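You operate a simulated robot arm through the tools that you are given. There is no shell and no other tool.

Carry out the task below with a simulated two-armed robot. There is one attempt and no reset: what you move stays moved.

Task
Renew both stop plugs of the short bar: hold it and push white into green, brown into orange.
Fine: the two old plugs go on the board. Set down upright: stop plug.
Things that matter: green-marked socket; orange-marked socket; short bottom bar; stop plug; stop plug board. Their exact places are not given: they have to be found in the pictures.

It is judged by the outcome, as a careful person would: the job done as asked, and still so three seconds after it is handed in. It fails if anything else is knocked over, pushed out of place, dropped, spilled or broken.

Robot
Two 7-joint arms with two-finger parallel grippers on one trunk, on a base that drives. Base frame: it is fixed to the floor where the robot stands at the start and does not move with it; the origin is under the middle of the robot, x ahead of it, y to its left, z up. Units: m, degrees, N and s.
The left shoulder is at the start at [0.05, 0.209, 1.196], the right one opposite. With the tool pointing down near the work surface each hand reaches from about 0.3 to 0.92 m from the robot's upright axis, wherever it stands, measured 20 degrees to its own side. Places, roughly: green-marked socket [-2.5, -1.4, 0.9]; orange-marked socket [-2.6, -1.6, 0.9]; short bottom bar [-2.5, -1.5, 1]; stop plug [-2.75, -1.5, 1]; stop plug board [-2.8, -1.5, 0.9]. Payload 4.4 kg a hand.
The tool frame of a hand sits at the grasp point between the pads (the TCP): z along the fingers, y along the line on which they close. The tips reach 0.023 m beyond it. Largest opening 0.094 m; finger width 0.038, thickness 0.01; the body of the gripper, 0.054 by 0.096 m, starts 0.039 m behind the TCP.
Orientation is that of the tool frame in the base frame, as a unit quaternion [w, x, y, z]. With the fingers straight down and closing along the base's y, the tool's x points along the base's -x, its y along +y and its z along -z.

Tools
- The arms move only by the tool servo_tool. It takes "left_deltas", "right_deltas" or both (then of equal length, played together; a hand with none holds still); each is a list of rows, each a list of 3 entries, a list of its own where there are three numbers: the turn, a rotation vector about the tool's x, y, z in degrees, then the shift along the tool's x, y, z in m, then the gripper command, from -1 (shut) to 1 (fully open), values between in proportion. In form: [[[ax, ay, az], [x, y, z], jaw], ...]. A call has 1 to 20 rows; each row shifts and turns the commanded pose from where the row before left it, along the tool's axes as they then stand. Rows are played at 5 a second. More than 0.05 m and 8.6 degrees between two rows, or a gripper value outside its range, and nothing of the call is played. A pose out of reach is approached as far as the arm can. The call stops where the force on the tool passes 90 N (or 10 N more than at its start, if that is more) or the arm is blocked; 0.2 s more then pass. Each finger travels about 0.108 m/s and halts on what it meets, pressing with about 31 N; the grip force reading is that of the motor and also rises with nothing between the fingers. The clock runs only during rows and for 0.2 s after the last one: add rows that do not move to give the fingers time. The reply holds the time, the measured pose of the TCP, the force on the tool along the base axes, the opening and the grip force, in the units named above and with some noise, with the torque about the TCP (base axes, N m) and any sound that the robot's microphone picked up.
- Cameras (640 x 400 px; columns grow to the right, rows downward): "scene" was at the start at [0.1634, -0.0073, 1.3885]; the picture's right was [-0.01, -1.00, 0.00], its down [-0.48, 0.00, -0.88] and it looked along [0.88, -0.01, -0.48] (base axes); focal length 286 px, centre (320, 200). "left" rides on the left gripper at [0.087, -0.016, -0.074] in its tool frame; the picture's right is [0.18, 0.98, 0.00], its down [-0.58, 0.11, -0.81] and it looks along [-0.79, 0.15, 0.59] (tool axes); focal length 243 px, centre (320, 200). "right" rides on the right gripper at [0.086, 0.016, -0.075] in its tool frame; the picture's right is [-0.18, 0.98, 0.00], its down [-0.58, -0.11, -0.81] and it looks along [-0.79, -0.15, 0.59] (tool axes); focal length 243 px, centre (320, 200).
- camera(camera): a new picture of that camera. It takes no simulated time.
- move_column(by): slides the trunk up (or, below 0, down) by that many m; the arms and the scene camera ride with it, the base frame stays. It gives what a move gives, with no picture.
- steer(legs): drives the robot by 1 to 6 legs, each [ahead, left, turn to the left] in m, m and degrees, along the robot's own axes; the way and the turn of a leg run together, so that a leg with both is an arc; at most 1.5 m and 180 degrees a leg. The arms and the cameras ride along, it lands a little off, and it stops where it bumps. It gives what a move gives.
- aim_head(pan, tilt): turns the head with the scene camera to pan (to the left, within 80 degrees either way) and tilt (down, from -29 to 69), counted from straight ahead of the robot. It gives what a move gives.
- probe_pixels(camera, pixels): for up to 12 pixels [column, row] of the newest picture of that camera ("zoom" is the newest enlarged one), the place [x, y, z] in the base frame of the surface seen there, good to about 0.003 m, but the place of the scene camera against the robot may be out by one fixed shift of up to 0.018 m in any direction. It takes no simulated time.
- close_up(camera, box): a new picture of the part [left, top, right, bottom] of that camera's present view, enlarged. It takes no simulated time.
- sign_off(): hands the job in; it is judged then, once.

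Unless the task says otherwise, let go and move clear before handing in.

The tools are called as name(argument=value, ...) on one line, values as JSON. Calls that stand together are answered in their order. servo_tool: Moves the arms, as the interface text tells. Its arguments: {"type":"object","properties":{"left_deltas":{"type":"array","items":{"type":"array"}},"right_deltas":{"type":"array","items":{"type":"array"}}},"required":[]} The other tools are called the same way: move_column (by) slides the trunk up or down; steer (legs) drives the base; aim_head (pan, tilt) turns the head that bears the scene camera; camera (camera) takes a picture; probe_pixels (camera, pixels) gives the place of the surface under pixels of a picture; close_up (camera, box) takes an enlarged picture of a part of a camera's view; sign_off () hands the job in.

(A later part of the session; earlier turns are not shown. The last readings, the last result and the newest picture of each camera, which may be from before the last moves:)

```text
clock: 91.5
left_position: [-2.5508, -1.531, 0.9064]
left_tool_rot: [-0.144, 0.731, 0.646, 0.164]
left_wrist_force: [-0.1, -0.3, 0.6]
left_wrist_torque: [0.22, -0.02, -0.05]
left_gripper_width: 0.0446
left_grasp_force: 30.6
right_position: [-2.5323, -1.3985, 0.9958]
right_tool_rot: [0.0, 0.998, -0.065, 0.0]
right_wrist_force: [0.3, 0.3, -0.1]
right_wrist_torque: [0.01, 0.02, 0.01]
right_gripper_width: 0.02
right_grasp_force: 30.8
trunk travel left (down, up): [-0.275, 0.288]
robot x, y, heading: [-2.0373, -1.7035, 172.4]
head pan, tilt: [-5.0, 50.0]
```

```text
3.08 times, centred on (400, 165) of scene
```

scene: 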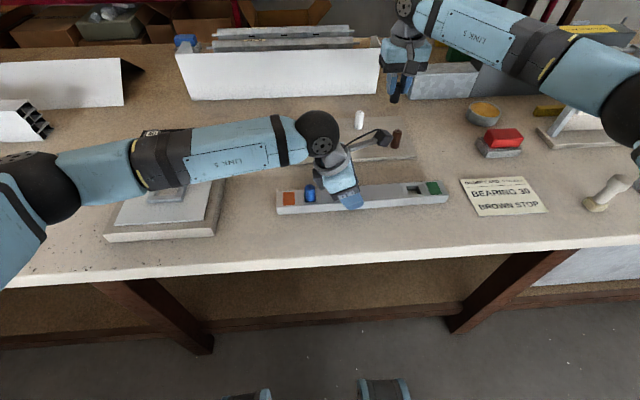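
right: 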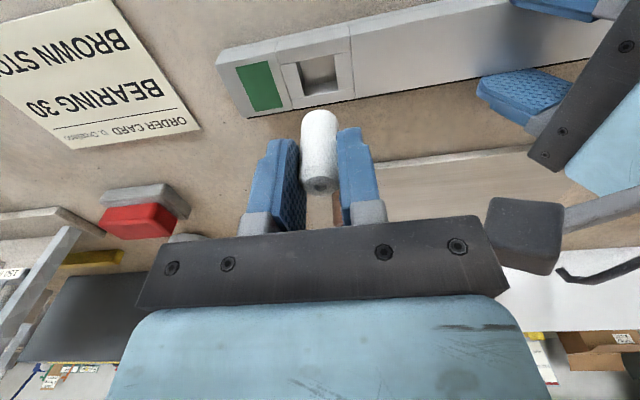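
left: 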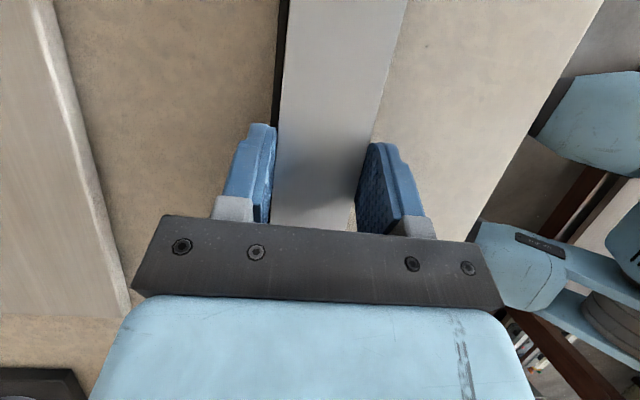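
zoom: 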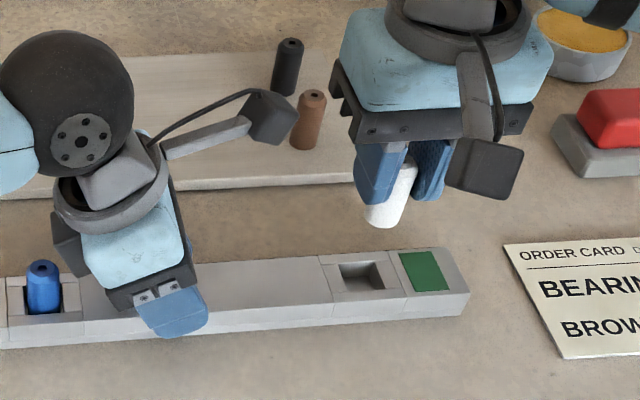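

The pocket centre is about 2 mm further out and 1 mm right of the plug. I correct and lower to just above the pocket, then into it in small steps.

servo_tool(right_deltas=[[[0, 0, 0], [-0.0024, -0.0013, 0.025], -1], [[0, 0, 0], [0, 0, 0.02], -1], [[0, 0, 0], [0, 0, 0.006], -1], [[0, 0, 0], [0, 0, 0.005], -1], [[0, 0, 0], [0, 0, 0.005], -1], [[0, 0, 0], [0, 0, 0], -1]])

camera(camera="right")

close_up(camera="scene", box=[320, 100, 480, 230])

```text
clock: 92.9
left_position: [-2.5494, -1.532, 0.9056]
left_tool_rot: [-0.144, 0.73, 0.648, 0.163]
left_wrist_force: [-3.7, 6.5, -7.9]
left_wrist_torque: [-0.08, 0.08, 0.6]
left_gripper_width: 0.0447
left_grasp_force: 31.1
right_position: [-2.5355, -1.3967, 0.9373]
right_tool_rot: [0.001, 0.998, -0.065, -0.002]
right_wrist_force: [0.2, -3.5, 18.8]
right_wrist_torque: [-0.19, 0.2, 0.01]
right_gripper_width: 0.02
right_grasp_force: 31.1
trunk travel left (down, up): [-0.275, 0.288]
robot x, y, heading: [-2.0352, -1.7046, 172.6]
head pan, tilt: [-5.0, 50.0]
```

```text
taken
```

right: 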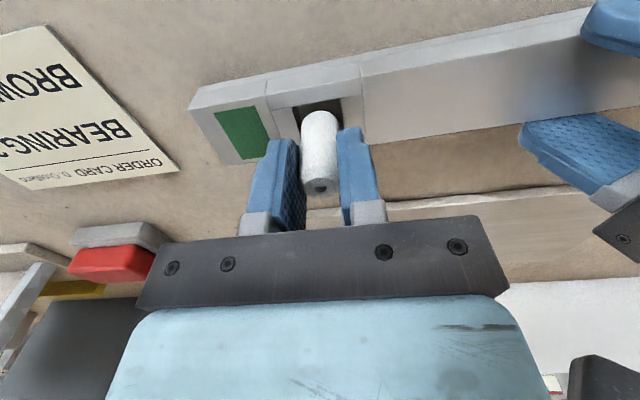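

```text
3.08 times, centred on (400, 165) of scene
```

zoom: 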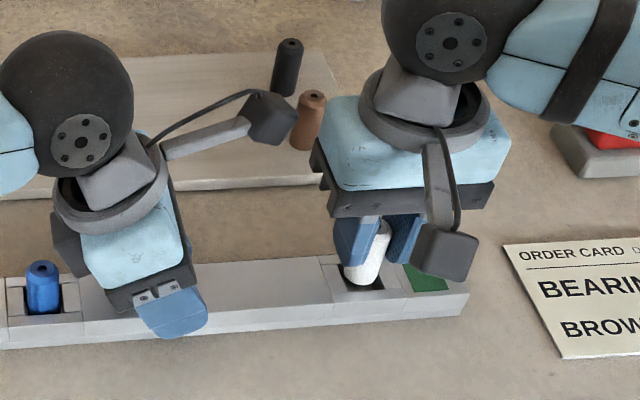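

The plug met the pocket's far rim (18.8 N at bottom height ≈0.893; dark gap on the robot's side in the right picture). I back up 5 mm, shift 4 mm towards the robot — where the black plug came out — and try again.

servo_tool(right_deltas=[[[0, 0, 0], [0, 0, -0.007], -1], [[0, 0, 0], [0.004, 0, 0], -1], [[0, 0, 0], [0, 0, 0], -1]])

camera(camera="right")

close_up(camera="right", box=[240, 60, 400, 200])

close_up(camera="scene", box=[370, 140, 450, 220])

```text
clock: 93.7
left_position: [-2.5496, -1.5306, 0.9052]
left_tool_rot: [-0.144, 0.73, 0.647, 0.164]
left_wrist_force: [-0.4, -0.1, 0.1]
left_wrist_torque: [-0.01, 0.02, 0.01]
left_gripper_width: 0.0448
left_grasp_force: 30.9
right_position: [-2.5301, -1.397, 0.9422]
right_tool_rot: [-0.001, 0.998, -0.066, 0.0]
right_wrist_force: [0.3, -0.2, -0.4]
right_wrist_torque: [0.02, 0.02, -0.01]
right_gripper_width: 0.0199
right_grasp_force: 31.3
trunk travel left (down, up): [-0.275, 0.288]
robot x, y, heading: [-2.0379, -1.7041, 172.5]
head pan, tilt: [-5.0, 50.0]
```

```text
taken
```

right: 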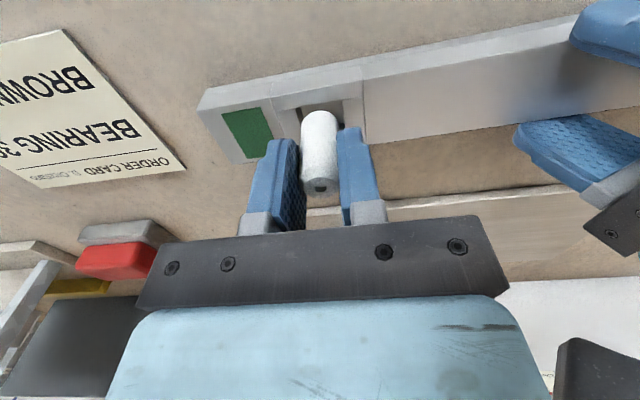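

```text
2.86 times, centred on (320, 130) of right
```

zoom: 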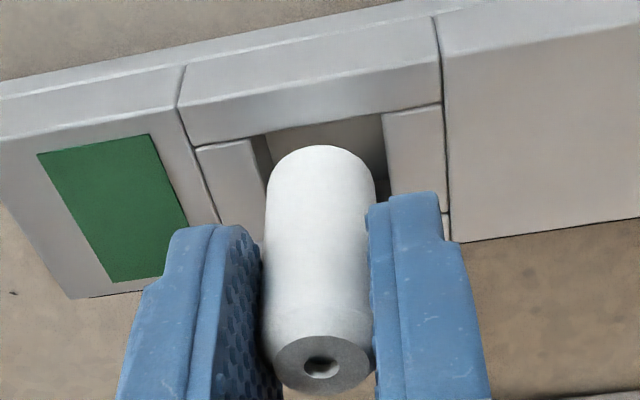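

```text
5.00 times, centred on (410, 180) of scene
```

zoom: 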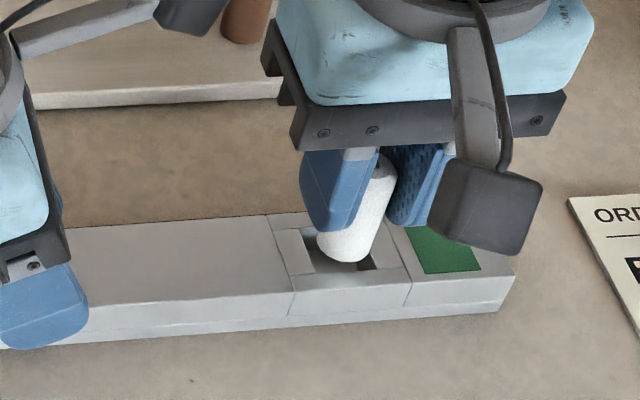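

The plug now hovers over the pocket with gaps around it. I lower in small steps.

servo_tool(right_deltas=[[[0, 0, 0], [0, 0, 0.004], -1], [[0, 0, 0], [0, 0, 0.003], -1], [[0, 0, 0], [0, 0, 0.003], -1], [[0, 0, 0], [0, 0, 0], -1]])

close_up(camera="right", box=[240, 60, 400, 200])

close_up(camera="scene", box=[370, 140, 450, 220])

```text
clock: 94.7
left_position: [-2.5495, -1.531, 0.906]
left_tool_rot: [-0.144, 0.731, 0.647, 0.164]
left_wrist_force: [0.6, -0.1, -0.3]
left_wrist_torque: [0.12, -0.01, 0.0]
left_gripper_width: 0.0446
left_grasp_force: 31.1
right_position: [-2.5291, -1.3974, 0.9343]
right_tool_rot: [0.0, 0.998, -0.066, 0.0]
right_wrist_force: [0.3, 0.3, -1.0]
right_wrist_torque: [0.03, 0.01, -0.05]
right_gripper_width: 0.02
right_grasp_force: 30.9
trunk travel left (down, up): [-0.275, 0.288]
robot x, y, heading: [-2.0398, -1.7074, 172.6]
head pan, tilt: [-5.0, 50.0]
```

```text
2.86 times, centred on (320, 130) of right
```

zoom: 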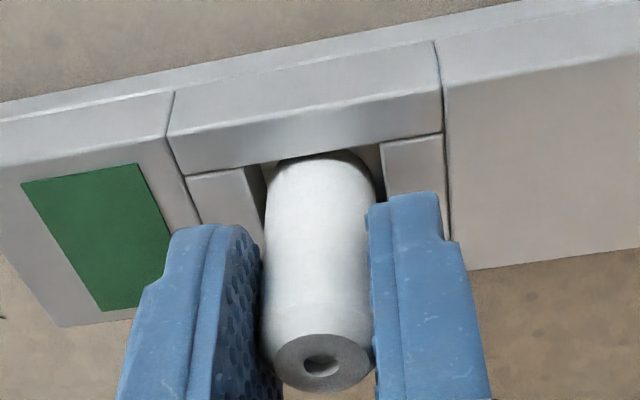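

```text
5.00 times, centred on (410, 180) of scene
```

zoom: 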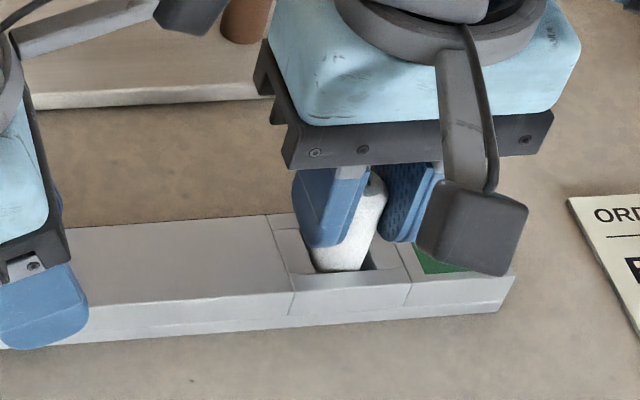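

It has entered the pocket without force. I continue down until it seats.

servo_tool(right_deltas=[[[0, 0, 0], [0, 0, 0.004], -1], [[0, 0, 0], [0, 0, 0.003], -1], [[0, 0, 0], [0, 0, 0.002], -1], [[0, 0, 0], [0, 0, 0], -1]])

close_up(camera="right", box=[240, 60, 400, 200])

```text
clock: 95.7
left_position: [-2.551, -1.5315, 0.9064]
left_tool_rot: [-0.145, 0.731, 0.647, 0.164]
left_wrist_force: [-0.4, 1.1, 0.3]
left_wrist_torque: [0.13, 0.04, 0.08]
left_gripper_width: 0.0448
left_grasp_force: 31.5
right_position: [-2.5314, -1.3968, 0.9237]
right_tool_rot: [0.001, 0.998, -0.066, 0.0]
right_wrist_force: [-0.3, -0.9, 0.2]
right_wrist_torque: [-0.02, 0.02, -0.02]
right_gripper_width: 0.0201
right_grasp_force: 30.9
trunk travel left (down, up): [-0.275, 0.288]
robot x, y, heading: [-2.0341, -1.7011, 172.6]
head pan, tilt: [-5.0, 50.0]
```

```text
2.86 times, centred on (320, 130) of right
```

zoom: 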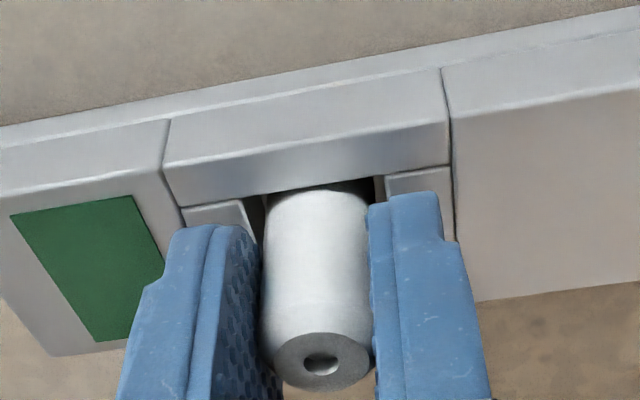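

servo_tool(right_deltas=[[[0, 0, 0], [0, 0, 0.0015], -1], [[0, 0, 0], [0, 0, 0.0015], -1], [[0, 0, 0], [0, 0, 0], -1]])

```text
clock: 96.5
left_position: [-2.5492, -1.5309, 0.906]
left_tool_rot: [-0.144, 0.73, 0.647, 0.164]
left_wrist_force: [-1.9, 1.6, -3.3]
left_wrist_torque: [0.17, 0.24, 0.32]
left_gripper_width: 0.0448
left_grasp_force: 31.2
right_position: [-2.5309, -1.3958, 0.9217]
right_tool_rot: [-0.001, 0.998, -0.065, -0.001]
right_wrist_force: [-0.4, 0.4, 10.6]
right_wrist_torque: [0.14, 0.0, 0.0]
right_gripper_width: 0.0201
right_grasp_force: 30.9
trunk travel left (down, up): [-0.275, 0.288]
robot x, y, heading: [-2.0375, -1.7039, 172.5]
head pan, tilt: [-5.0, 50.0]
```

10.6 N at bottom height ≈0.877 — same depth as the black plug had. I press a little more to make sure it is home, then check.

servo_tool(right_deltas=[[[0, 0, 0], [0, 0, 0.0015], -1], [[0, 0, 0], [0, 0, 0.0015], -1], [[0, 0, 0], [0, 0, 0], -1]])

```text
clock: 97.3
left_position: [-2.5503, -1.5326, 0.9067]
left_tool_rot: [-0.143, 0.732, 0.646, 0.165]
left_wrist_force: [-1.6, 0.0, -8.4]
left_wrist_torque: [-0.09, 0.22, 0.45]
left_gripper_width: 0.0449
left_grasp_force: 31.1
right_position: [-2.5311, -1.3962, 0.9178]
right_tool_rot: [0.001, 0.998, -0.066, 0.0]
right_wrist_force: [-2.6, 3.8, 24.2]
right_wrist_torque: [0.26, 0.09, 0.05]
right_gripper_width: 0.0203
right_grasp_force: 30.9
trunk travel left (down, up): [-0.275, 0.288]
robot x, y, heading: [-2.0358, -1.7056, 172.7]
head pan, tilt: [-5.0, 50.0]
```

24 N with the hand 4 mm lower; I ease off, open and lift to look at the result.

servo_tool(right_deltas=[[[0, 0, 0], [0, 0, -0.0025], -1], [[0, 0, 0], [0, 0, 0], -0.5], [[0, 0, 0], [0, 0, 0], -0.3], [[0, 0, 0], [0, 0, 0], -0.2], [[0, 0, 0], [0, 0, -0.02], -0.2], [[0, 0, 0], [0, 0, -0.03], -0.2], [[0, 0, 0], [0, 0, -0.03], -0.2], [[0, 0, 0], [0, 0, 0], -0.1]])

camera(camera="right")

close_up(camera="right", box=[220, 20, 420, 180])

close_up(camera="scene", box=[270, 100, 470, 230])

```text
clock: 99.1
left_position: [-2.5489, -1.5321, 0.9067]
left_tool_rot: [-0.145, 0.731, 0.646, 0.165]
left_wrist_force: [-0.1, -0.2, -0.5]
left_wrist_torque: [0.51, 0.04, -0.01]
left_gripper_width: 0.0448
left_grasp_force: 31.0
right_position: [-2.5302, -1.3968, 0.9997]
right_tool_rot: [0.0, 0.998, -0.065, 0.0]
right_wrist_force: [-0.8, 0.4, -0.8]
right_wrist_torque: [-0.03, 0.01, 0.05]
right_gripper_width: 0.042
right_grasp_force: 0.0
trunk travel left (down, up): [-0.275, 0.288]
robot x, y, heading: [-2.0383, -1.7047, 172.7]
head pan, tilt: [-5.0, 50.0]
```

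```text
taken
```

right: 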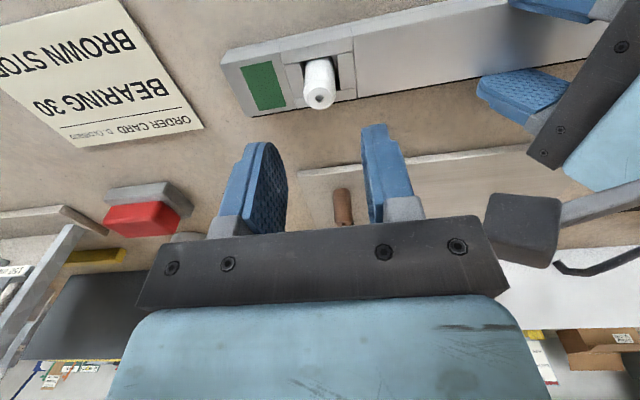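

```text
2.50 times, centred on (320, 100) of right
```

zoom: 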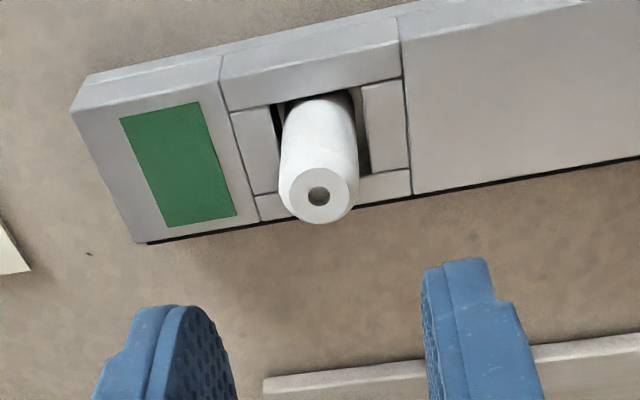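

```text
3.08 times, centred on (370, 165) of scene
```

zoom: 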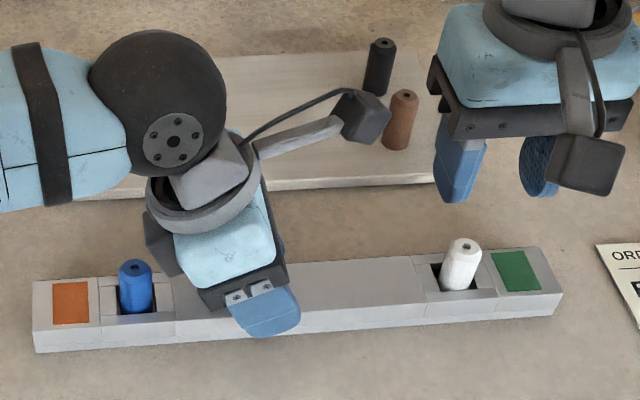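

White stands in the green socket. I verify its height by probing its top, compared with the black plug's earlier 0.924–0.926.

probe_pixels(camera="zoom", pixels=[[461, 245], [137, 266]])

probe_pixels(camera="right", pixels=[[315, 94], [324, 97], [319, 91], [316, 75], [322, 75]])

```text
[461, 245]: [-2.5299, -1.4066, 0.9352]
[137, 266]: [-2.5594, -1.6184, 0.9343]
```

```text
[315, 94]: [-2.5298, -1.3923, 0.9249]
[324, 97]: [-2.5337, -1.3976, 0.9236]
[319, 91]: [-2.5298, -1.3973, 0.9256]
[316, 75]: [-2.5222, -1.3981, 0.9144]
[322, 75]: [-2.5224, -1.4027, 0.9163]
```

White's top is at 0.925, seated like the black one. Next the left hand releases the bar, rises and withdraws left.

servo_tool(left_deltas=[[[0, 0, 0], [0, 0, 0], -0.3], [[0, 0, 0], [0, 0, 0], 0.4], [[0, 0, 0], [0, 0, 0], 0.8], [[0, 0, 0], [0, 0, 0], 0.8], [[0, 0, 0], [0.0085, 0, -0.0181], 0.8], [[0, 0, 0], [0.0148, 0, -0.0317], 0.8], [[0, 0, 0], [0.0148, 0, -0.0317], 0.8], [[0, 0, 0], [0.0148, 0, -0.0317], 0.8], [[0, 0, 0], [0.0148, 0, -0.0317], 0.8], [[0, -8.3, 0], [0, 0, 0], 0.8], [[0, -8.3, 0], [0, 0, 0], 0.8], [[0, -8.4, 0], [0, 0, 0], 0.8], [[0, 0, 0], [-0.045, 0, 0], 0.8], [[0, 0, 0], [-0.045, 0, 0], 0.8], [[0, 0, 0], [-0.045, 0, 0], 0.8], [[0, 0, 0], [0, 0, 0], 0.8]])

camera(camera="scene")

close_up(camera="scene", box=[260, 100, 460, 230])

```text
clock: 102.5
left_position: [-2.5664, -1.6676, 1.0652]
left_tool_rot: [0.001, 0.75, 0.662, 0.003]
left_wrist_force: [-0.4, 0.0, 0.7]
left_wrist_torque: [-0.06, 0.05, 0.01]
left_gripper_width: 0.0846
left_grasp_force: 0.1
right_position: [-2.5305, -1.3958, 0.9991]
right_tool_rot: [0.001, 0.998, -0.065, 0.0]
right_wrist_force: [-1.0, 0.0, -0.3]
right_wrist_torque: [0.0, 0.04, -0.05]
right_gripper_width: 0.0424
right_grasp_force: 0.1
trunk travel left (down, up): [-0.275, 0.288]
robot x, y, heading: [-2.0351, -1.7029, 172.3]
head pan, tilt: [-5.0, 50.0]
```

```text
taken
```

scene: 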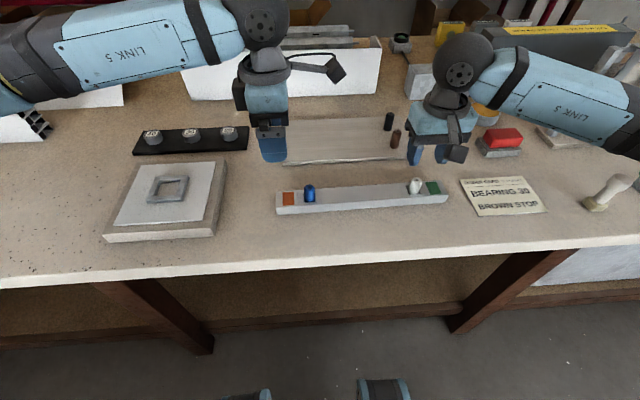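

```text
3.08 times, centred on (360, 165) of scene
```

zoom: 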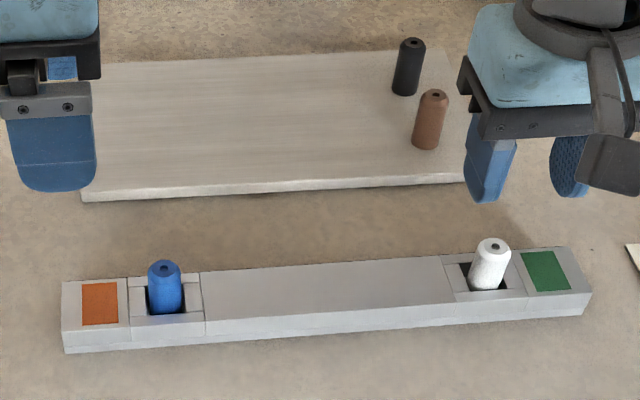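

The bar and white plug stay put. I withdraw the left hand further and bring the right hand over the brown plug, to shift it along the board within the left hand's easy reach.

servo_tool(left_deltas=[[[0, 0, 0], [-0.04, 0, -0.01], 0.8], [[0, 0, 0], [-0.04, 0, -0.01], 0.8], [[0, 0, 0], [-0.03, 0, 0], 0.8], [[0, 0, 0], [0, 0, 0], 0.8]], right_deltas=[[[0, 0, 0], [-0.038, 0.001, 0], -0.1], [[0, 0, 0], [-0.038, 0.001, 0], -0.1], [[0, 0, 0], [-0.038, 0.001, 0], -0.1], [[0, 0, 0], [-0.038, 0.001, 0], -0.1]])

camera(camera="right")

close_up(camera="right", box=[220, 20, 420, 180])

```text
clock: 103.5
left_position: [-2.5796, -1.7764, 1.087]
left_tool_rot: [0.0, 0.748, 0.663, 0.002]
left_wrist_force: [-0.6, 0.3, -0.9]
left_wrist_torque: [0.02, -0.02, 0.01]
left_gripper_width: 0.0846
left_grasp_force: 0.1
right_position: [-2.685, -1.3825, 0.9991]
right_tool_rot: [0.0, 0.998, -0.064, 0.0]
right_wrist_force: [-0.3, 0.8, -1.0]
right_wrist_torque: [-0.01, 0.0, -0.02]
right_gripper_width: 0.0422
right_grasp_force: 0.0
trunk travel left (down, up): [-0.275, 0.288]
robot x, y, heading: [-2.0356, -1.7042, 172.6]
head pan, tilt: [-5.0, 50.0]
```

```text
taken
```

right: 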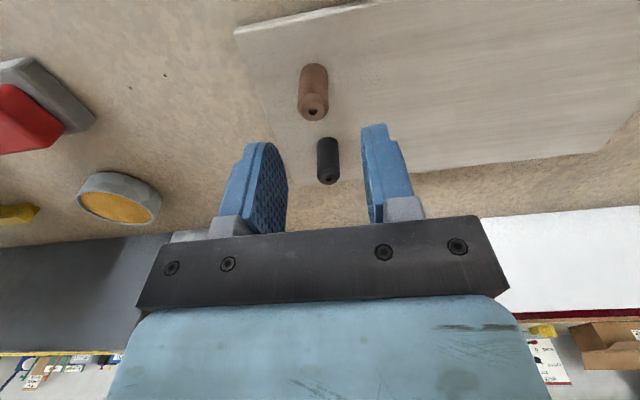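

```text
2.50 times, centred on (320, 100) of right
```

zoom: 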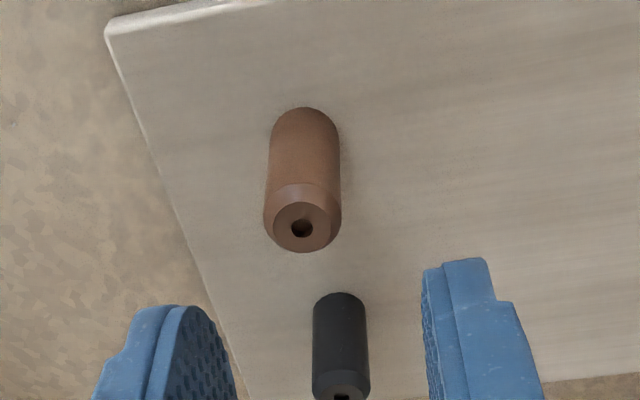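

Brown's centre is ~6 mm out and right of the TCP. I correct, lower and grip it.

servo_tool(right_deltas=[[[0, 0, 0], [-0.0055, -0.0066, 0], -0.1], [[0, 0, 0], [0, 0, 0.03], -0.1], [[0, 0, 0], [0, 0, 0.03], -0.1], [[0, 0, 0], [0, 0, 0.0126], -0.1], [[0, 0, 0], [0, 0, 0], -0.3], [[0, 0, 0], [0, 0, 0], -0.6], [[0, 0, 0], [0, 0, 0], -1], [[0, 0, 0], [0, 0, 0], -1]])

camera(camera="right")

```text
clock: 105.3
left_position: [-2.5794, -1.7754, 1.0871]
left_tool_rot: [0.0, 0.749, 0.663, 0.002]
left_wrist_force: [0.6, 0.2, -0.8]
left_wrist_torque: [0.0, 0.04, 0.03]
left_gripper_width: 0.0846
left_grasp_force: 0.1
right_position: [-2.6875, -1.3739, 0.9272]
right_tool_rot: [0.0, 0.998, -0.065, 0.0]
right_wrist_force: [0.1, -0.5, 0.1]
right_wrist_torque: [-0.02, 0.02, 0.01]
right_gripper_width: 0.0201
right_grasp_force: 30.6
trunk travel left (down, up): [-0.275, 0.288]
robot x, y, heading: [-2.0352, -1.6992, 172.6]
head pan, tilt: [-5.0, 50.0]
```

```text
taken
```

right: 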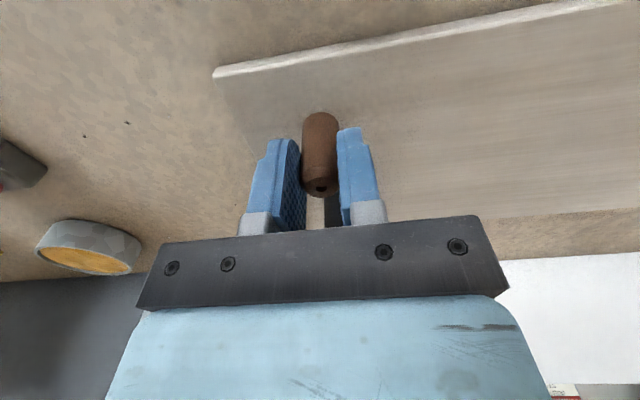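

Brown is gripped. I lift it, move it along the board to about (-2.735,-1.53) and set it down.

servo_tool(right_deltas=[[[0, 0, 0], [0, 0, -0.03], -1], [[0, 0, 0], [0, 0, -0.03], -1], [[0, 0, 0], [-0.0067, 0.0402, 0], -1], [[0, 0, 0], [-0.0067, 0.0402, 0], -1], [[0, 0, 0], [-0.0067, 0.0402, 0], -1], [[0, 0, 0], [-0.0067, 0.0402, 0], -1], [[0, 0, 0], [0, 0, 0.03], -1], [[0, 0, 0], [0, 0, 0.024], -1], [[0, 0, 0], [0, 0, 0.004], -1], [[0, 0, 0], [0, 0, 0], -1]])

camera(camera="right")

close_up(camera="scene", box=[240, 80, 440, 210])

```text
clock: 107.5
left_position: [-2.5788, -1.7747, 1.0856]
left_tool_rot: [-0.001, 0.749, 0.662, 0.003]
left_wrist_force: [-0.3, 0.8, 0.3]
left_wrist_torque: [-0.01, -0.02, -0.02]
left_gripper_width: 0.0847
left_grasp_force: 0.1
right_position: [-2.734, -1.5283, 0.9287]
right_tool_rot: [0.0, 0.998, -0.065, 0.0]
right_wrist_force: [-0.3, -0.1, -0.4]
right_wrist_torque: [0.01, 0.02, -0.02]
right_gripper_width: 0.0203
right_grasp_force: 30.6
trunk travel left (down, up): [-0.275, 0.288]
robot x, y, heading: [-2.0349, -1.7029, 172.5]
head pan, tilt: [-5.0, 50.0]
```

```text
taken
```

right: 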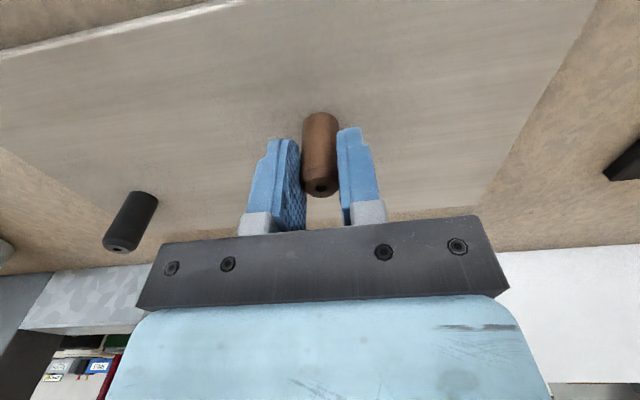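

```text
3.08 times, centred on (340, 145) of scene
```

zoom: 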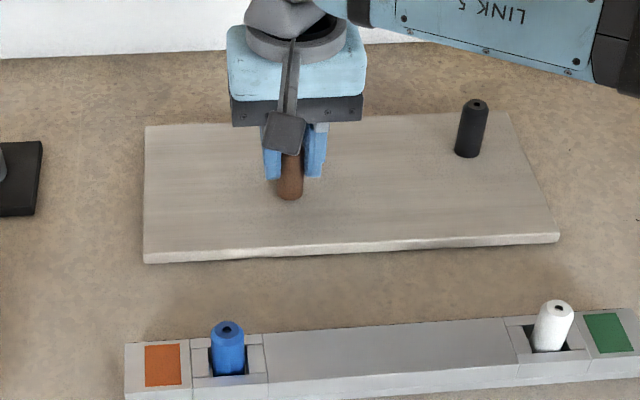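

Brown hovers just over the board. I lower the last millimetres till contact.

servo_tool(right_deltas=[[[0, 0, 0], [0, 0, 0.001], -1], [[0, 0, 0], [0, 0, 0.001], -1], [[0, 0, 0], [0, 0, 0], -1]])

```text
clock: 108.3
left_position: [-2.579, -1.7763, 1.0858]
left_tool_rot: [0.0, 0.749, 0.663, 0.002]
left_wrist_force: [-0.8, -0.7, 0.1]
left_wrist_torque: [0.02, 0.02, 0.02]
left_gripper_width: 0.0848
left_grasp_force: 0.1
right_position: [-2.7338, -1.5289, 0.928]
right_tool_rot: [0.0, 0.998, -0.065, -0.001]
right_wrist_force: [-0.5, 1.0, 1.5]
right_wrist_torque: [0.02, 0.05, 0.01]
right_gripper_width: 0.0204
right_grasp_force: 30.7
trunk travel left (down, up): [-0.275, 0.288]
robot x, y, heading: [-2.0368, -1.6982, 172.4]
head pan, tilt: [-5.0, 50.0]
```

servo_tool(right_deltas=[[[0, 0, 0], [0, 0, 0.0008], -1], [[0, 0, 0], [0, 0, 0], -0.5], [[0, 0, 0], [0, 0, 0], -0.3], [[0, 0, 0], [0, 0, 0], -0.2], [[0, 0, 0], [0, 0, -0.02], -0.2], [[0, 0, 0], [0, 0, -0.03], -0.2], [[0, 0, 0], [0, 0, -0.03], -0.2], [[0, 0, 0], [0, 0, -0.04], -0.1], [[0, 0, 0], [0, 0, -0.04], 0], [[0, 0, 0], [0, 0, 0], 0]])

camera(camera="scene")

close_up(camera="scene", box=[240, 80, 440, 210])

```text
clock: 110.5
left_position: [-2.5803, -1.7743, 1.0861]
left_tool_rot: [0.0, 0.749, 0.663, 0.001]
left_wrist_force: [0.7, 0.1, 0.5]
left_wrist_torque: [0.0, -0.03, -0.01]
left_gripper_width: 0.0847
left_grasp_force: 0.1
right_position: [-2.7338, -1.5287, 1.0872]
right_tool_rot: [-0.001, 0.998, -0.066, 0.0]
right_wrist_force: [0.1, -0.9, -0.5]
right_wrist_torque: [0.03, 0.01, -0.04]
right_gripper_width: 0.0469
right_grasp_force: 0.2
trunk travel left (down, up): [-0.275, 0.288]
robot x, y, heading: [-2.0342, -1.7047, 172.6]
head pan, tilt: [-5.0, 50.0]
```

```text
taken
```

scene: 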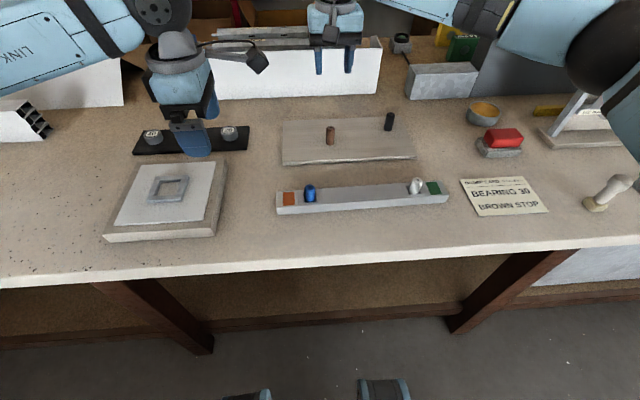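

```text
3.08 times, centred on (340, 145) of scene
```

zoom: 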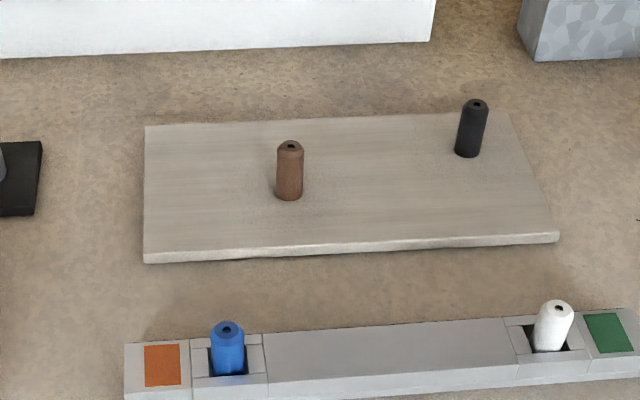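

Brown stands upright mid-board. Now I bring the right hand back over the bar and yaw it 90° (its camera to the left) so it can be the holder.

servo_tool(right_deltas=[[[0, 0, 0], [0.0396, -0.0272, 0], 0.2], [[0, 0, 0], [0.0396, -0.0272, 0], 0.4], [[0, 0, 0], [0.0396, -0.0272, 0], 0.6], [[0, 0, 0], [0.0396, -0.0272, 0], 0.8], [[0, 0, 0], [0.0396, -0.0272, 0], 1], [[0, 0, 8.23], [0, 0, 0], 1], [[0, 0, 8.23], [0, 0, 0], 1], [[0, 0, 8.23], [0, 0, 0], 1], [[0, 0, 8.23], [0, 0, 0], 1], [[0, 0, 8.23], [0, 0, 0], 1], [[0, 0, 8.23], [0, 0, 0], 1], [[0, 0, 8.23], [0, 0, 0], 1], [[0, 0, 8.23], [0, 0, 0], 1], [[0, 0, 8.23], [0, 0, 0], 1], [[0, 0, 8.23], [0, 0, 0], 1], [[0, 0, 8.2], [0, 0, 0], 1], [[0, 0, 0], [0, 0, 0], 1]])

camera(camera="scene")

camera(camera="right")

```text
clock: 114.1
left_position: [-2.5788, -1.7746, 1.0864]
left_tool_rot: [-0.001, 0.749, 0.662, 0.002]
left_wrist_force: [-0.2, -0.3, -0.7]
left_wrist_torque: [-0.03, -0.02, 0.02]
left_gripper_width: 0.0847
left_grasp_force: 0.1
right_position: [-2.52, -1.4207, 1.0861]
right_tool_rot: [0.0, -0.655, 0.755, 0.0]
right_wrist_force: [-0.4, 0.0, -0.6]
right_wrist_torque: [-0.01, 0.01, -0.05]
right_gripper_width: 0.094
right_grasp_force: 0.1
trunk travel left (down, up): [-0.275, 0.288]
robot x, y, heading: [-2.0347, -1.7062, 172.9]
head pan, tilt: [-5.0, 50.0]
```

```text
taken
```

scene: 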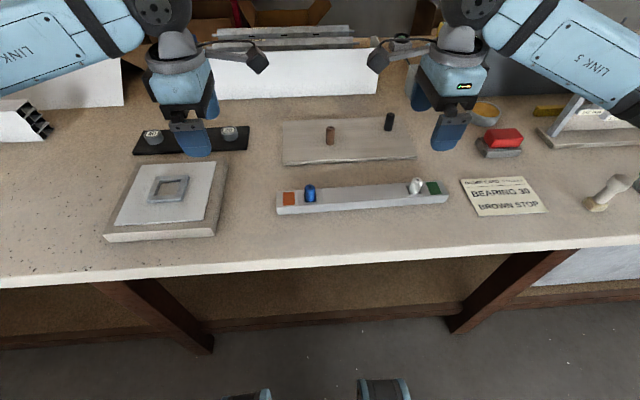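

```text
taken
```

right: 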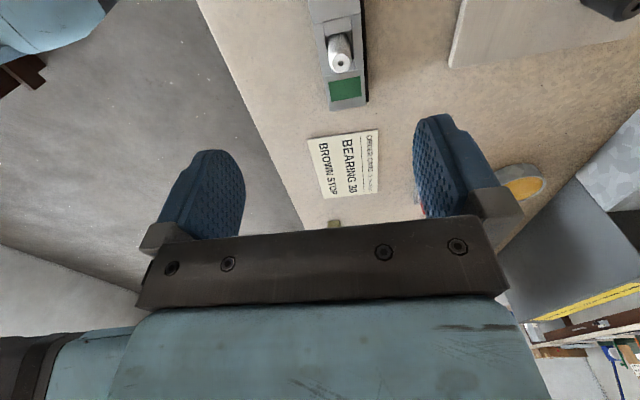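

The yaw works for the right hand here, without driving. I yaw the left hand back, and place the right hand leaned 25° above the bar ~0.135 m from the blue plug.

servo_tool(left_deltas=[[[0, 0, 8.24], [0, 0, 0], 0.5], [[0, 0, 8.24], [0, 0, 0], 0.2], [[0, 0, 8.24], [0, 0, 0], 0.1], [[0, 0, 8.24], [0, 0, 0], 0.1], [[0, 0, 8.24], [0, 0, 0], 0.1], [[0, 0, 8.24], [0, 0, 0], 0.1], [[0, 0, 8.24], [0, 0, 0], 0.1], [[0, 0, 8.24], [0, 0, 0], 0.1], [[0, 0, 8.24], [0, 0, 0], 0.1], [[0, 0, 8.24], [0, 0, 0], 0.1], [[0, 0, 8.24], [0, 0, 0], 0.1], [[0, 0, 0], [0, 0, 0], 0.1]])

servo_tool(right_deltas=[[[0, 0, 0], [0.028, 0.0072, 0], 1], [[0, 0, 0], [0.0279, 0.0071, 0], 1], [[0, 8.4, 0], [0, 0, 0], 1], [[0, 8.3, 0], [0, 0, 0], 1], [[0, 8.3, 0], [0, 0, 0], 1], [[0, 0, 0], [-0.0133, 0, 0.0286], 1], [[0, 0, 0], [-0.0133, 0, 0.0286], 1], [[0, 0, 0], [-0.0133, 0, 0.0286], 1], [[0, 0, 0], [-0.0133, 0, 0.0286], 1], [[0, 0, 0], [0, 0, 0], 1]])

camera(camera="right")

camera(camera="scene")

close_up(camera="scene", box=[260, 80, 480, 220])

```text
clock: 116.7
left_position: [-2.5784, -1.7755, 1.0853]
left_tool_rot: [-0.001, 0.998, -0.068, 0.001]
left_wrist_force: [-0.4, -0.4, -1.0]
left_wrist_torque: [0.0, 0.02, 0.01]
left_gripper_width: 0.0518
left_grasp_force: 0.0
right_position: [-2.5204, -1.4199, 1.0867]
right_tool_rot: [0.0, -0.656, 0.755, 0.0]
right_wrist_force: [-0.7, 0.1, -0.1]
right_wrist_torque: [0.03, 0.02, 0.01]
right_gripper_width: 0.0941
right_grasp_force: 0.0
trunk travel left (down, up): [-0.275, 0.288]
robot x, y, heading: [-2.0379, -1.7047, 172.5]
head pan, tilt: [-5.0, 50.0]
```

```text
clock: 118.9
left_position: [-2.5793, -1.7772, 1.0844]
left_tool_rot: [-0.002, 0.998, -0.067, 0.0]
left_wrist_force: [-0.2, -0.3, 0.4]
left_wrist_torque: [0.0, 0.01, -0.01]
left_gripper_width: 0.0516
left_grasp_force: 0.0
right_position: [-2.5424, -1.475, 0.9595]
right_tool_rot: [-0.163, -0.641, 0.736, -0.142]
right_wrist_force: [-0.3, 0.3, -0.2]
right_wrist_torque: [0.0, 0.0, 0.02]
right_gripper_width: 0.0941
right_grasp_force: 0.1
trunk travel left (down, up): [-0.275, 0.288]
robot x, y, heading: [-2.0332, -1.7024, 172.5]
head pan, tilt: [-5.0, 50.0]
```

```text
taken
```

right: 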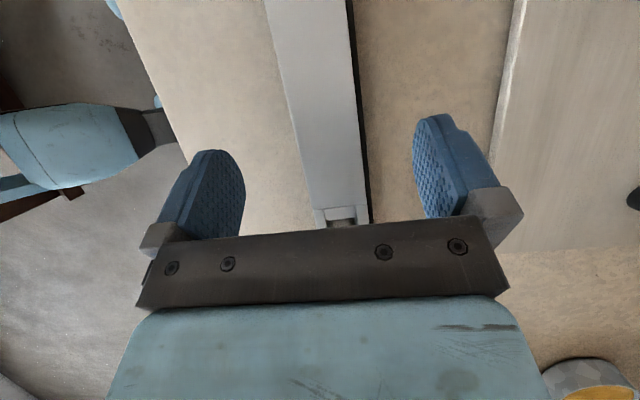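

```text
taken
```

scene: 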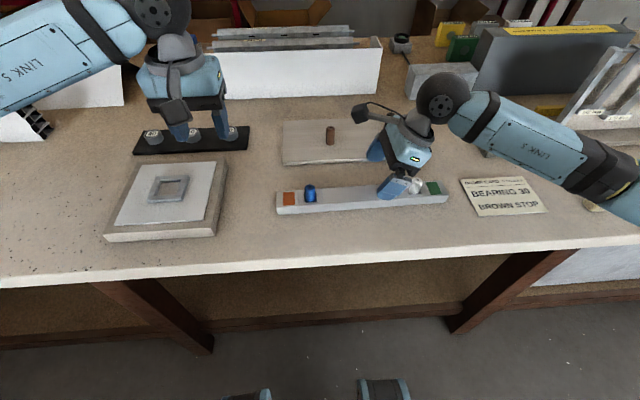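

```text
2.86 times, centred on (370, 150) of scene
```

zoom: 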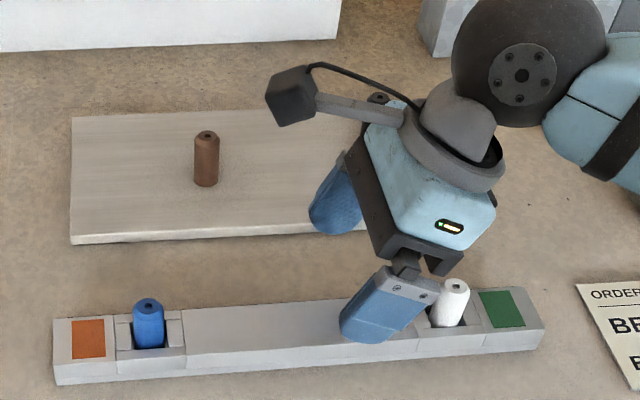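

The white plug stays ~3 cm clear of the right fingers. I check the bar's edges in the right camera before lowering.

probe_pixels(camera="right", pixels=[[292, 90], [288, 90], [296, 90], [356, 90], [352, 90], [360, 90], [306, 170], [310, 170], [366, 170], [362, 170], [330, 130], [345, 213]])

```text
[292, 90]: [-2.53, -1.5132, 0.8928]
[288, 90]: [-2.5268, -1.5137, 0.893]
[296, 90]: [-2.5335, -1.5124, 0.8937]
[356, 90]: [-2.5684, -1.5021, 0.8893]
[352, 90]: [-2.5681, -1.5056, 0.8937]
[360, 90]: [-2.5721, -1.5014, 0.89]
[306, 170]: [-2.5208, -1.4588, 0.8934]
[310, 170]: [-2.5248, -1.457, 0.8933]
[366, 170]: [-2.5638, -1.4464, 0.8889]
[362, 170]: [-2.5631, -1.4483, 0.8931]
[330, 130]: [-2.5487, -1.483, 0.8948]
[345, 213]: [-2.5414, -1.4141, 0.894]
```

Bar centre is ~1.5 mm further out than the TCP; I correct, lower to z≈0.905 and grip.

servo_tool(right_deltas=[[[0, 0, 0], [-0.0115, 0.0015, 0.0247], 1], [[0, 0, 0], [-0.0115, 0, 0.0247], 1], [[0, 0, 0], [0, 0, 0], 1], [[0, 0, 0], [0, 0, 0], 0.3], [[0, 0, 0], [0, 0, 0], -1], [[0, 0, 0], [0, 0, 0], -1], [[0, 0, 0], [0, 0, 0], -1]])

close_up(camera="scene", box=[260, 80, 480, 220])

camera(camera="left")

```text
clock: 120.5
left_position: [-2.5773, -1.7775, 1.0837]
left_tool_rot: [-0.003, 0.998, -0.067, 0.001]
left_wrist_force: [0.6, -0.1, 0.0]
left_wrist_torque: [0.0, 0.01, -0.03]
left_gripper_width: 0.0519
left_grasp_force: 0.0
right_position: [-2.5437, -1.4745, 0.9065]
right_tool_rot: [-0.163, -0.64, 0.737, -0.142]
right_wrist_force: [0.1, -0.3, 0.4]
right_wrist_torque: [-0.23, 0.1, 0.16]
right_gripper_width: 0.0447
right_grasp_force: 31.0
trunk travel left (down, up): [-0.275, 0.288]
robot x, y, heading: [-2.0352, -1.7019, 172.7]
head pan, tilt: [-5.0, 50.0]
```

```text
2.86 times, centred on (370, 150) of scene
```

zoom: 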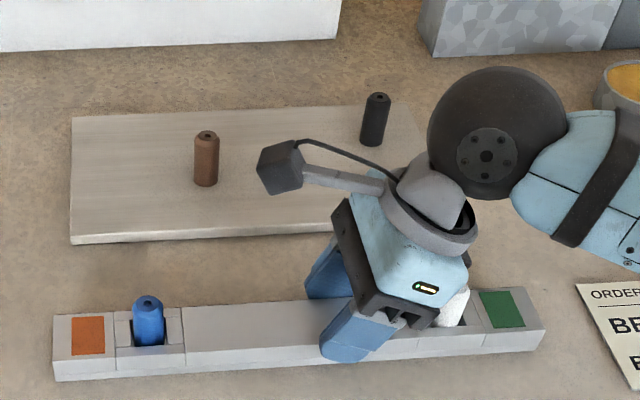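

```text
taken
```

left: 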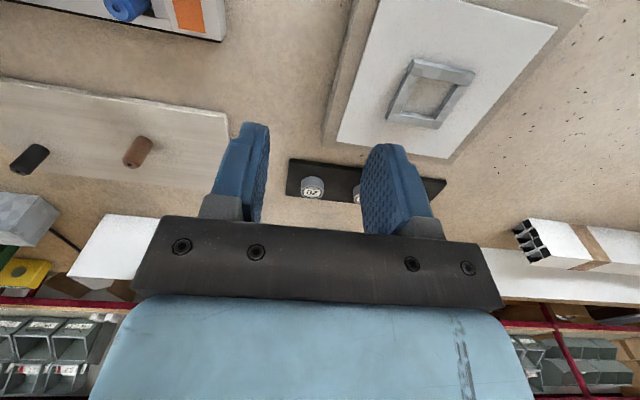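

Bar is held by the right hand (44.7 mm, 31 N). The left hand now goes above the blue plug.

servo_tool(left_deltas=[[[0, 0, 0], [-0.0015, -0.0426, 0], 0], [[0, 0, 0], [-0.0015, -0.0426, 0], 0], [[0, 0, 0], [-0.0015, -0.0426, 0], 0], [[0, 0, 0], [-0.0015, -0.0425, 0], 0], [[0, 0, 0], [0, 0, 0.03], 0], [[0, 0, 0], [0, 0, 0.03], 0], [[0, 0, 0], [0, 0, 0.02], 0], [[0, 0, 0], [0, 0, 0], 0]])

camera(camera="left")

close_up(camera="left", box=[220, 20, 420, 180])

close_up(camera="scene", box=[240, 80, 460, 220])

```text
clock: 122.3
left_position: [-2.5612, -1.6067, 1.0044]
left_tool_rot: [-0.001, 0.998, -0.067, 0.001]
left_wrist_force: [-0.1, -0.2, 0.7]
left_wrist_torque: [0.01, -0.01, 0.01]
left_gripper_width: 0.0471
left_grasp_force: 0.1
right_position: [-2.5443, -1.4753, 0.9061]
right_tool_rot: [-0.164, -0.64, 0.737, -0.142]
right_wrist_force: [0.2, -0.9, 0.6]
right_wrist_torque: [-0.5, 0.1, 0.0]
right_gripper_width: 0.0446
right_grasp_force: 31.6
trunk travel left (down, up): [-0.275, 0.288]
robot x, y, heading: [-2.0362, -1.7041, 172.7]
head pan, tilt: [-5.0, 50.0]
```

```text
taken
```

left: 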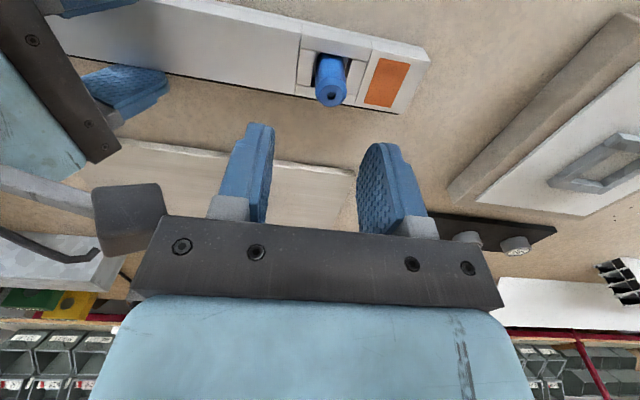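

```text
2.50 times, centred on (320, 100) of left
```

zoom: 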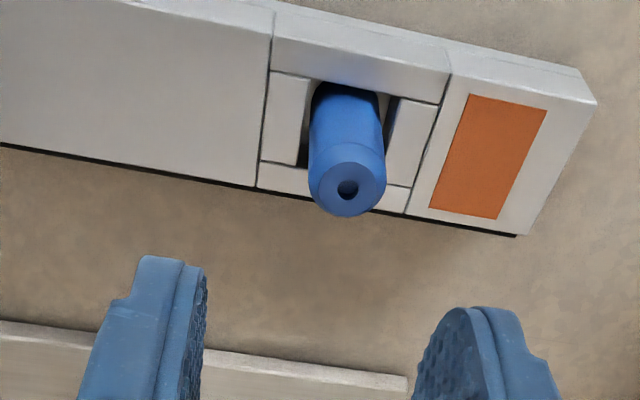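

```text
2.86 times, centred on (350, 150) of scene
```

zoom: 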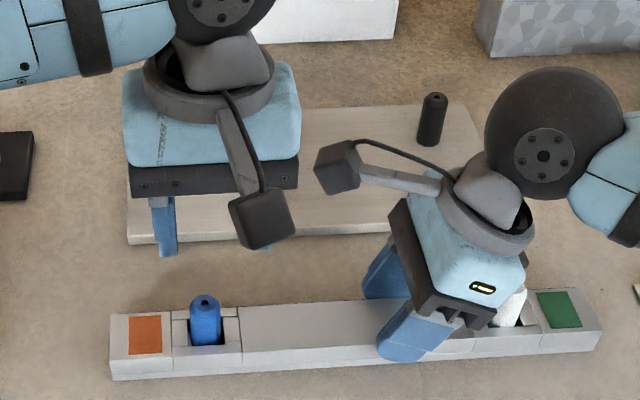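

The blue plug is ~8 mm left of the TCP (hole at zoom 347,188). I correct, lower, and grip it.

servo_tool(left_deltas=[[[0, 0, 0], [0.0018, 0.0077, 0], 0], [[0, 0, 0], [0, 0, 0.03], 0], [[0, 0, 0], [0, 0, 0.03], 0], [[0, 0, 0], [0, 0, 0.022], 0], [[0, 0, 0], [0, 0, 0], -0.2], [[0, 0, 0], [0, 0, 0], -0.5], [[0, 0, 0], [0, 0, 0], -1], [[0, 0, 0], [0, 0, 0], -1]])

camera(camera="left")

close_up(camera="scene", box=[240, 80, 460, 220])

```text
clock: 124.1
left_position: [-2.5612, -1.6147, 0.9223]
left_tool_rot: [-0.002, 0.998, -0.068, 0.001]
left_wrist_force: [-0.6, -0.2, -0.3]
left_wrist_torque: [-0.03, -0.01, -0.01]
left_gripper_width: 0.0204
left_grasp_force: 30.9
right_position: [-2.5429, -1.4738, 0.9074]
right_tool_rot: [-0.163, -0.64, 0.737, -0.143]
right_wrist_force: [0.6, -0.2, 0.0]
right_wrist_torque: [-0.12, 0.03, 0.14]
right_gripper_width: 0.0446
right_grasp_force: 31.0
trunk travel left (down, up): [-0.275, 0.288]
robot x, y, heading: [-2.0323, -1.7031, 172.4]
head pan, tilt: [-5.0, 50.0]
```

```text
taken
```

left: 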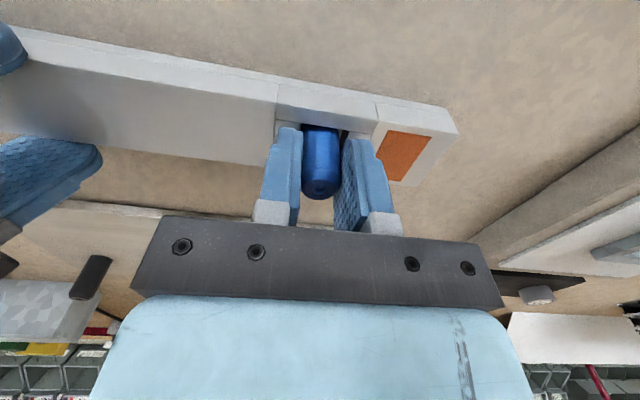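

```text
2.86 times, centred on (350, 150) of scene
```

zoom: 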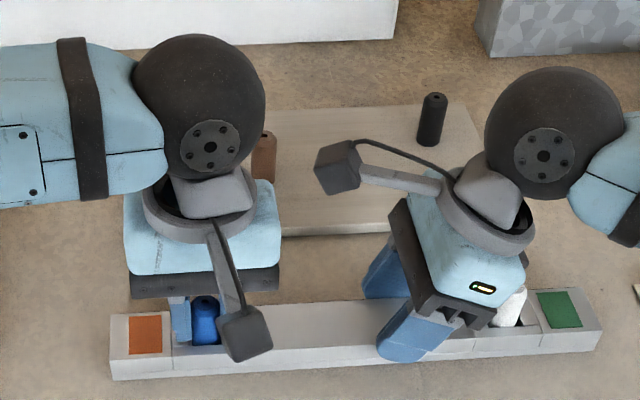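

Blue is gripped. I lift it out (watching force), then look into the orange-side pocket.

servo_tool(left_deltas=[[[0, 0, 0], [0, 0, -0.005], -1], [[0, 0, 0], [0, 0, -0.01], -1], [[0, 0, 0], [0, 0, -0.02], -1], [[0, 0, 0], [0, 0, -0.03], -1], [[0, 0, 0], [0, 0, -0.03], -1], [[0, 0, 0], [0, 0, 0], -1]])

close_up(camera="left", box=[220, 0, 420, 160])

close_up(camera="scene", box=[240, 80, 460, 220])

```text
clock: 125.5
left_position: [-2.5619, -1.615, 1.0175]
left_tool_rot: [-0.002, 0.998, -0.067, 0.001]
left_wrist_force: [-0.6, -0.4, -0.6]
left_wrist_torque: [-0.03, 0.02, 0.04]
left_gripper_width: 0.0205
left_grasp_force: 31.0
right_position: [-2.5432, -1.4743, 0.9065]
right_tool_rot: [-0.162, -0.641, 0.737, -0.142]
right_wrist_force: [0.2, -0.4, 0.1]
right_wrist_torque: [0.17, 0.01, 0.0]
right_gripper_width: 0.0446
right_grasp_force: 31.3
trunk travel left (down, up): [-0.275, 0.288]
robot x, y, heading: [-2.035, -1.699, 172.4]
head pan, tilt: [-5.0, 50.0]
```

```text
2.50 times, centred on (320, 80) of left
```

zoom: 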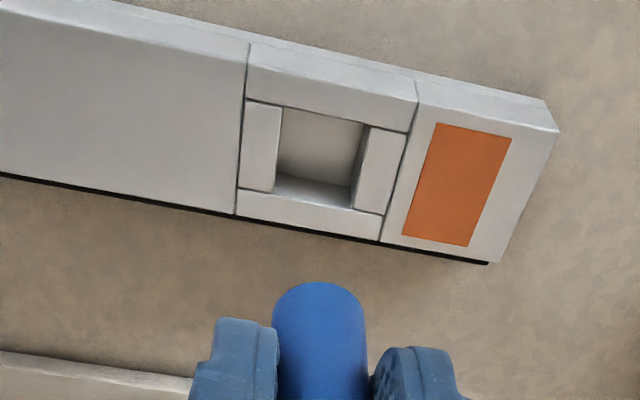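

```text
2.86 times, centred on (350, 150) of scene
```

zoom: 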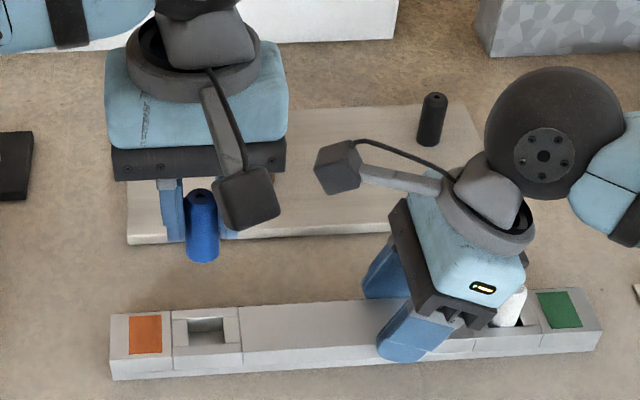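

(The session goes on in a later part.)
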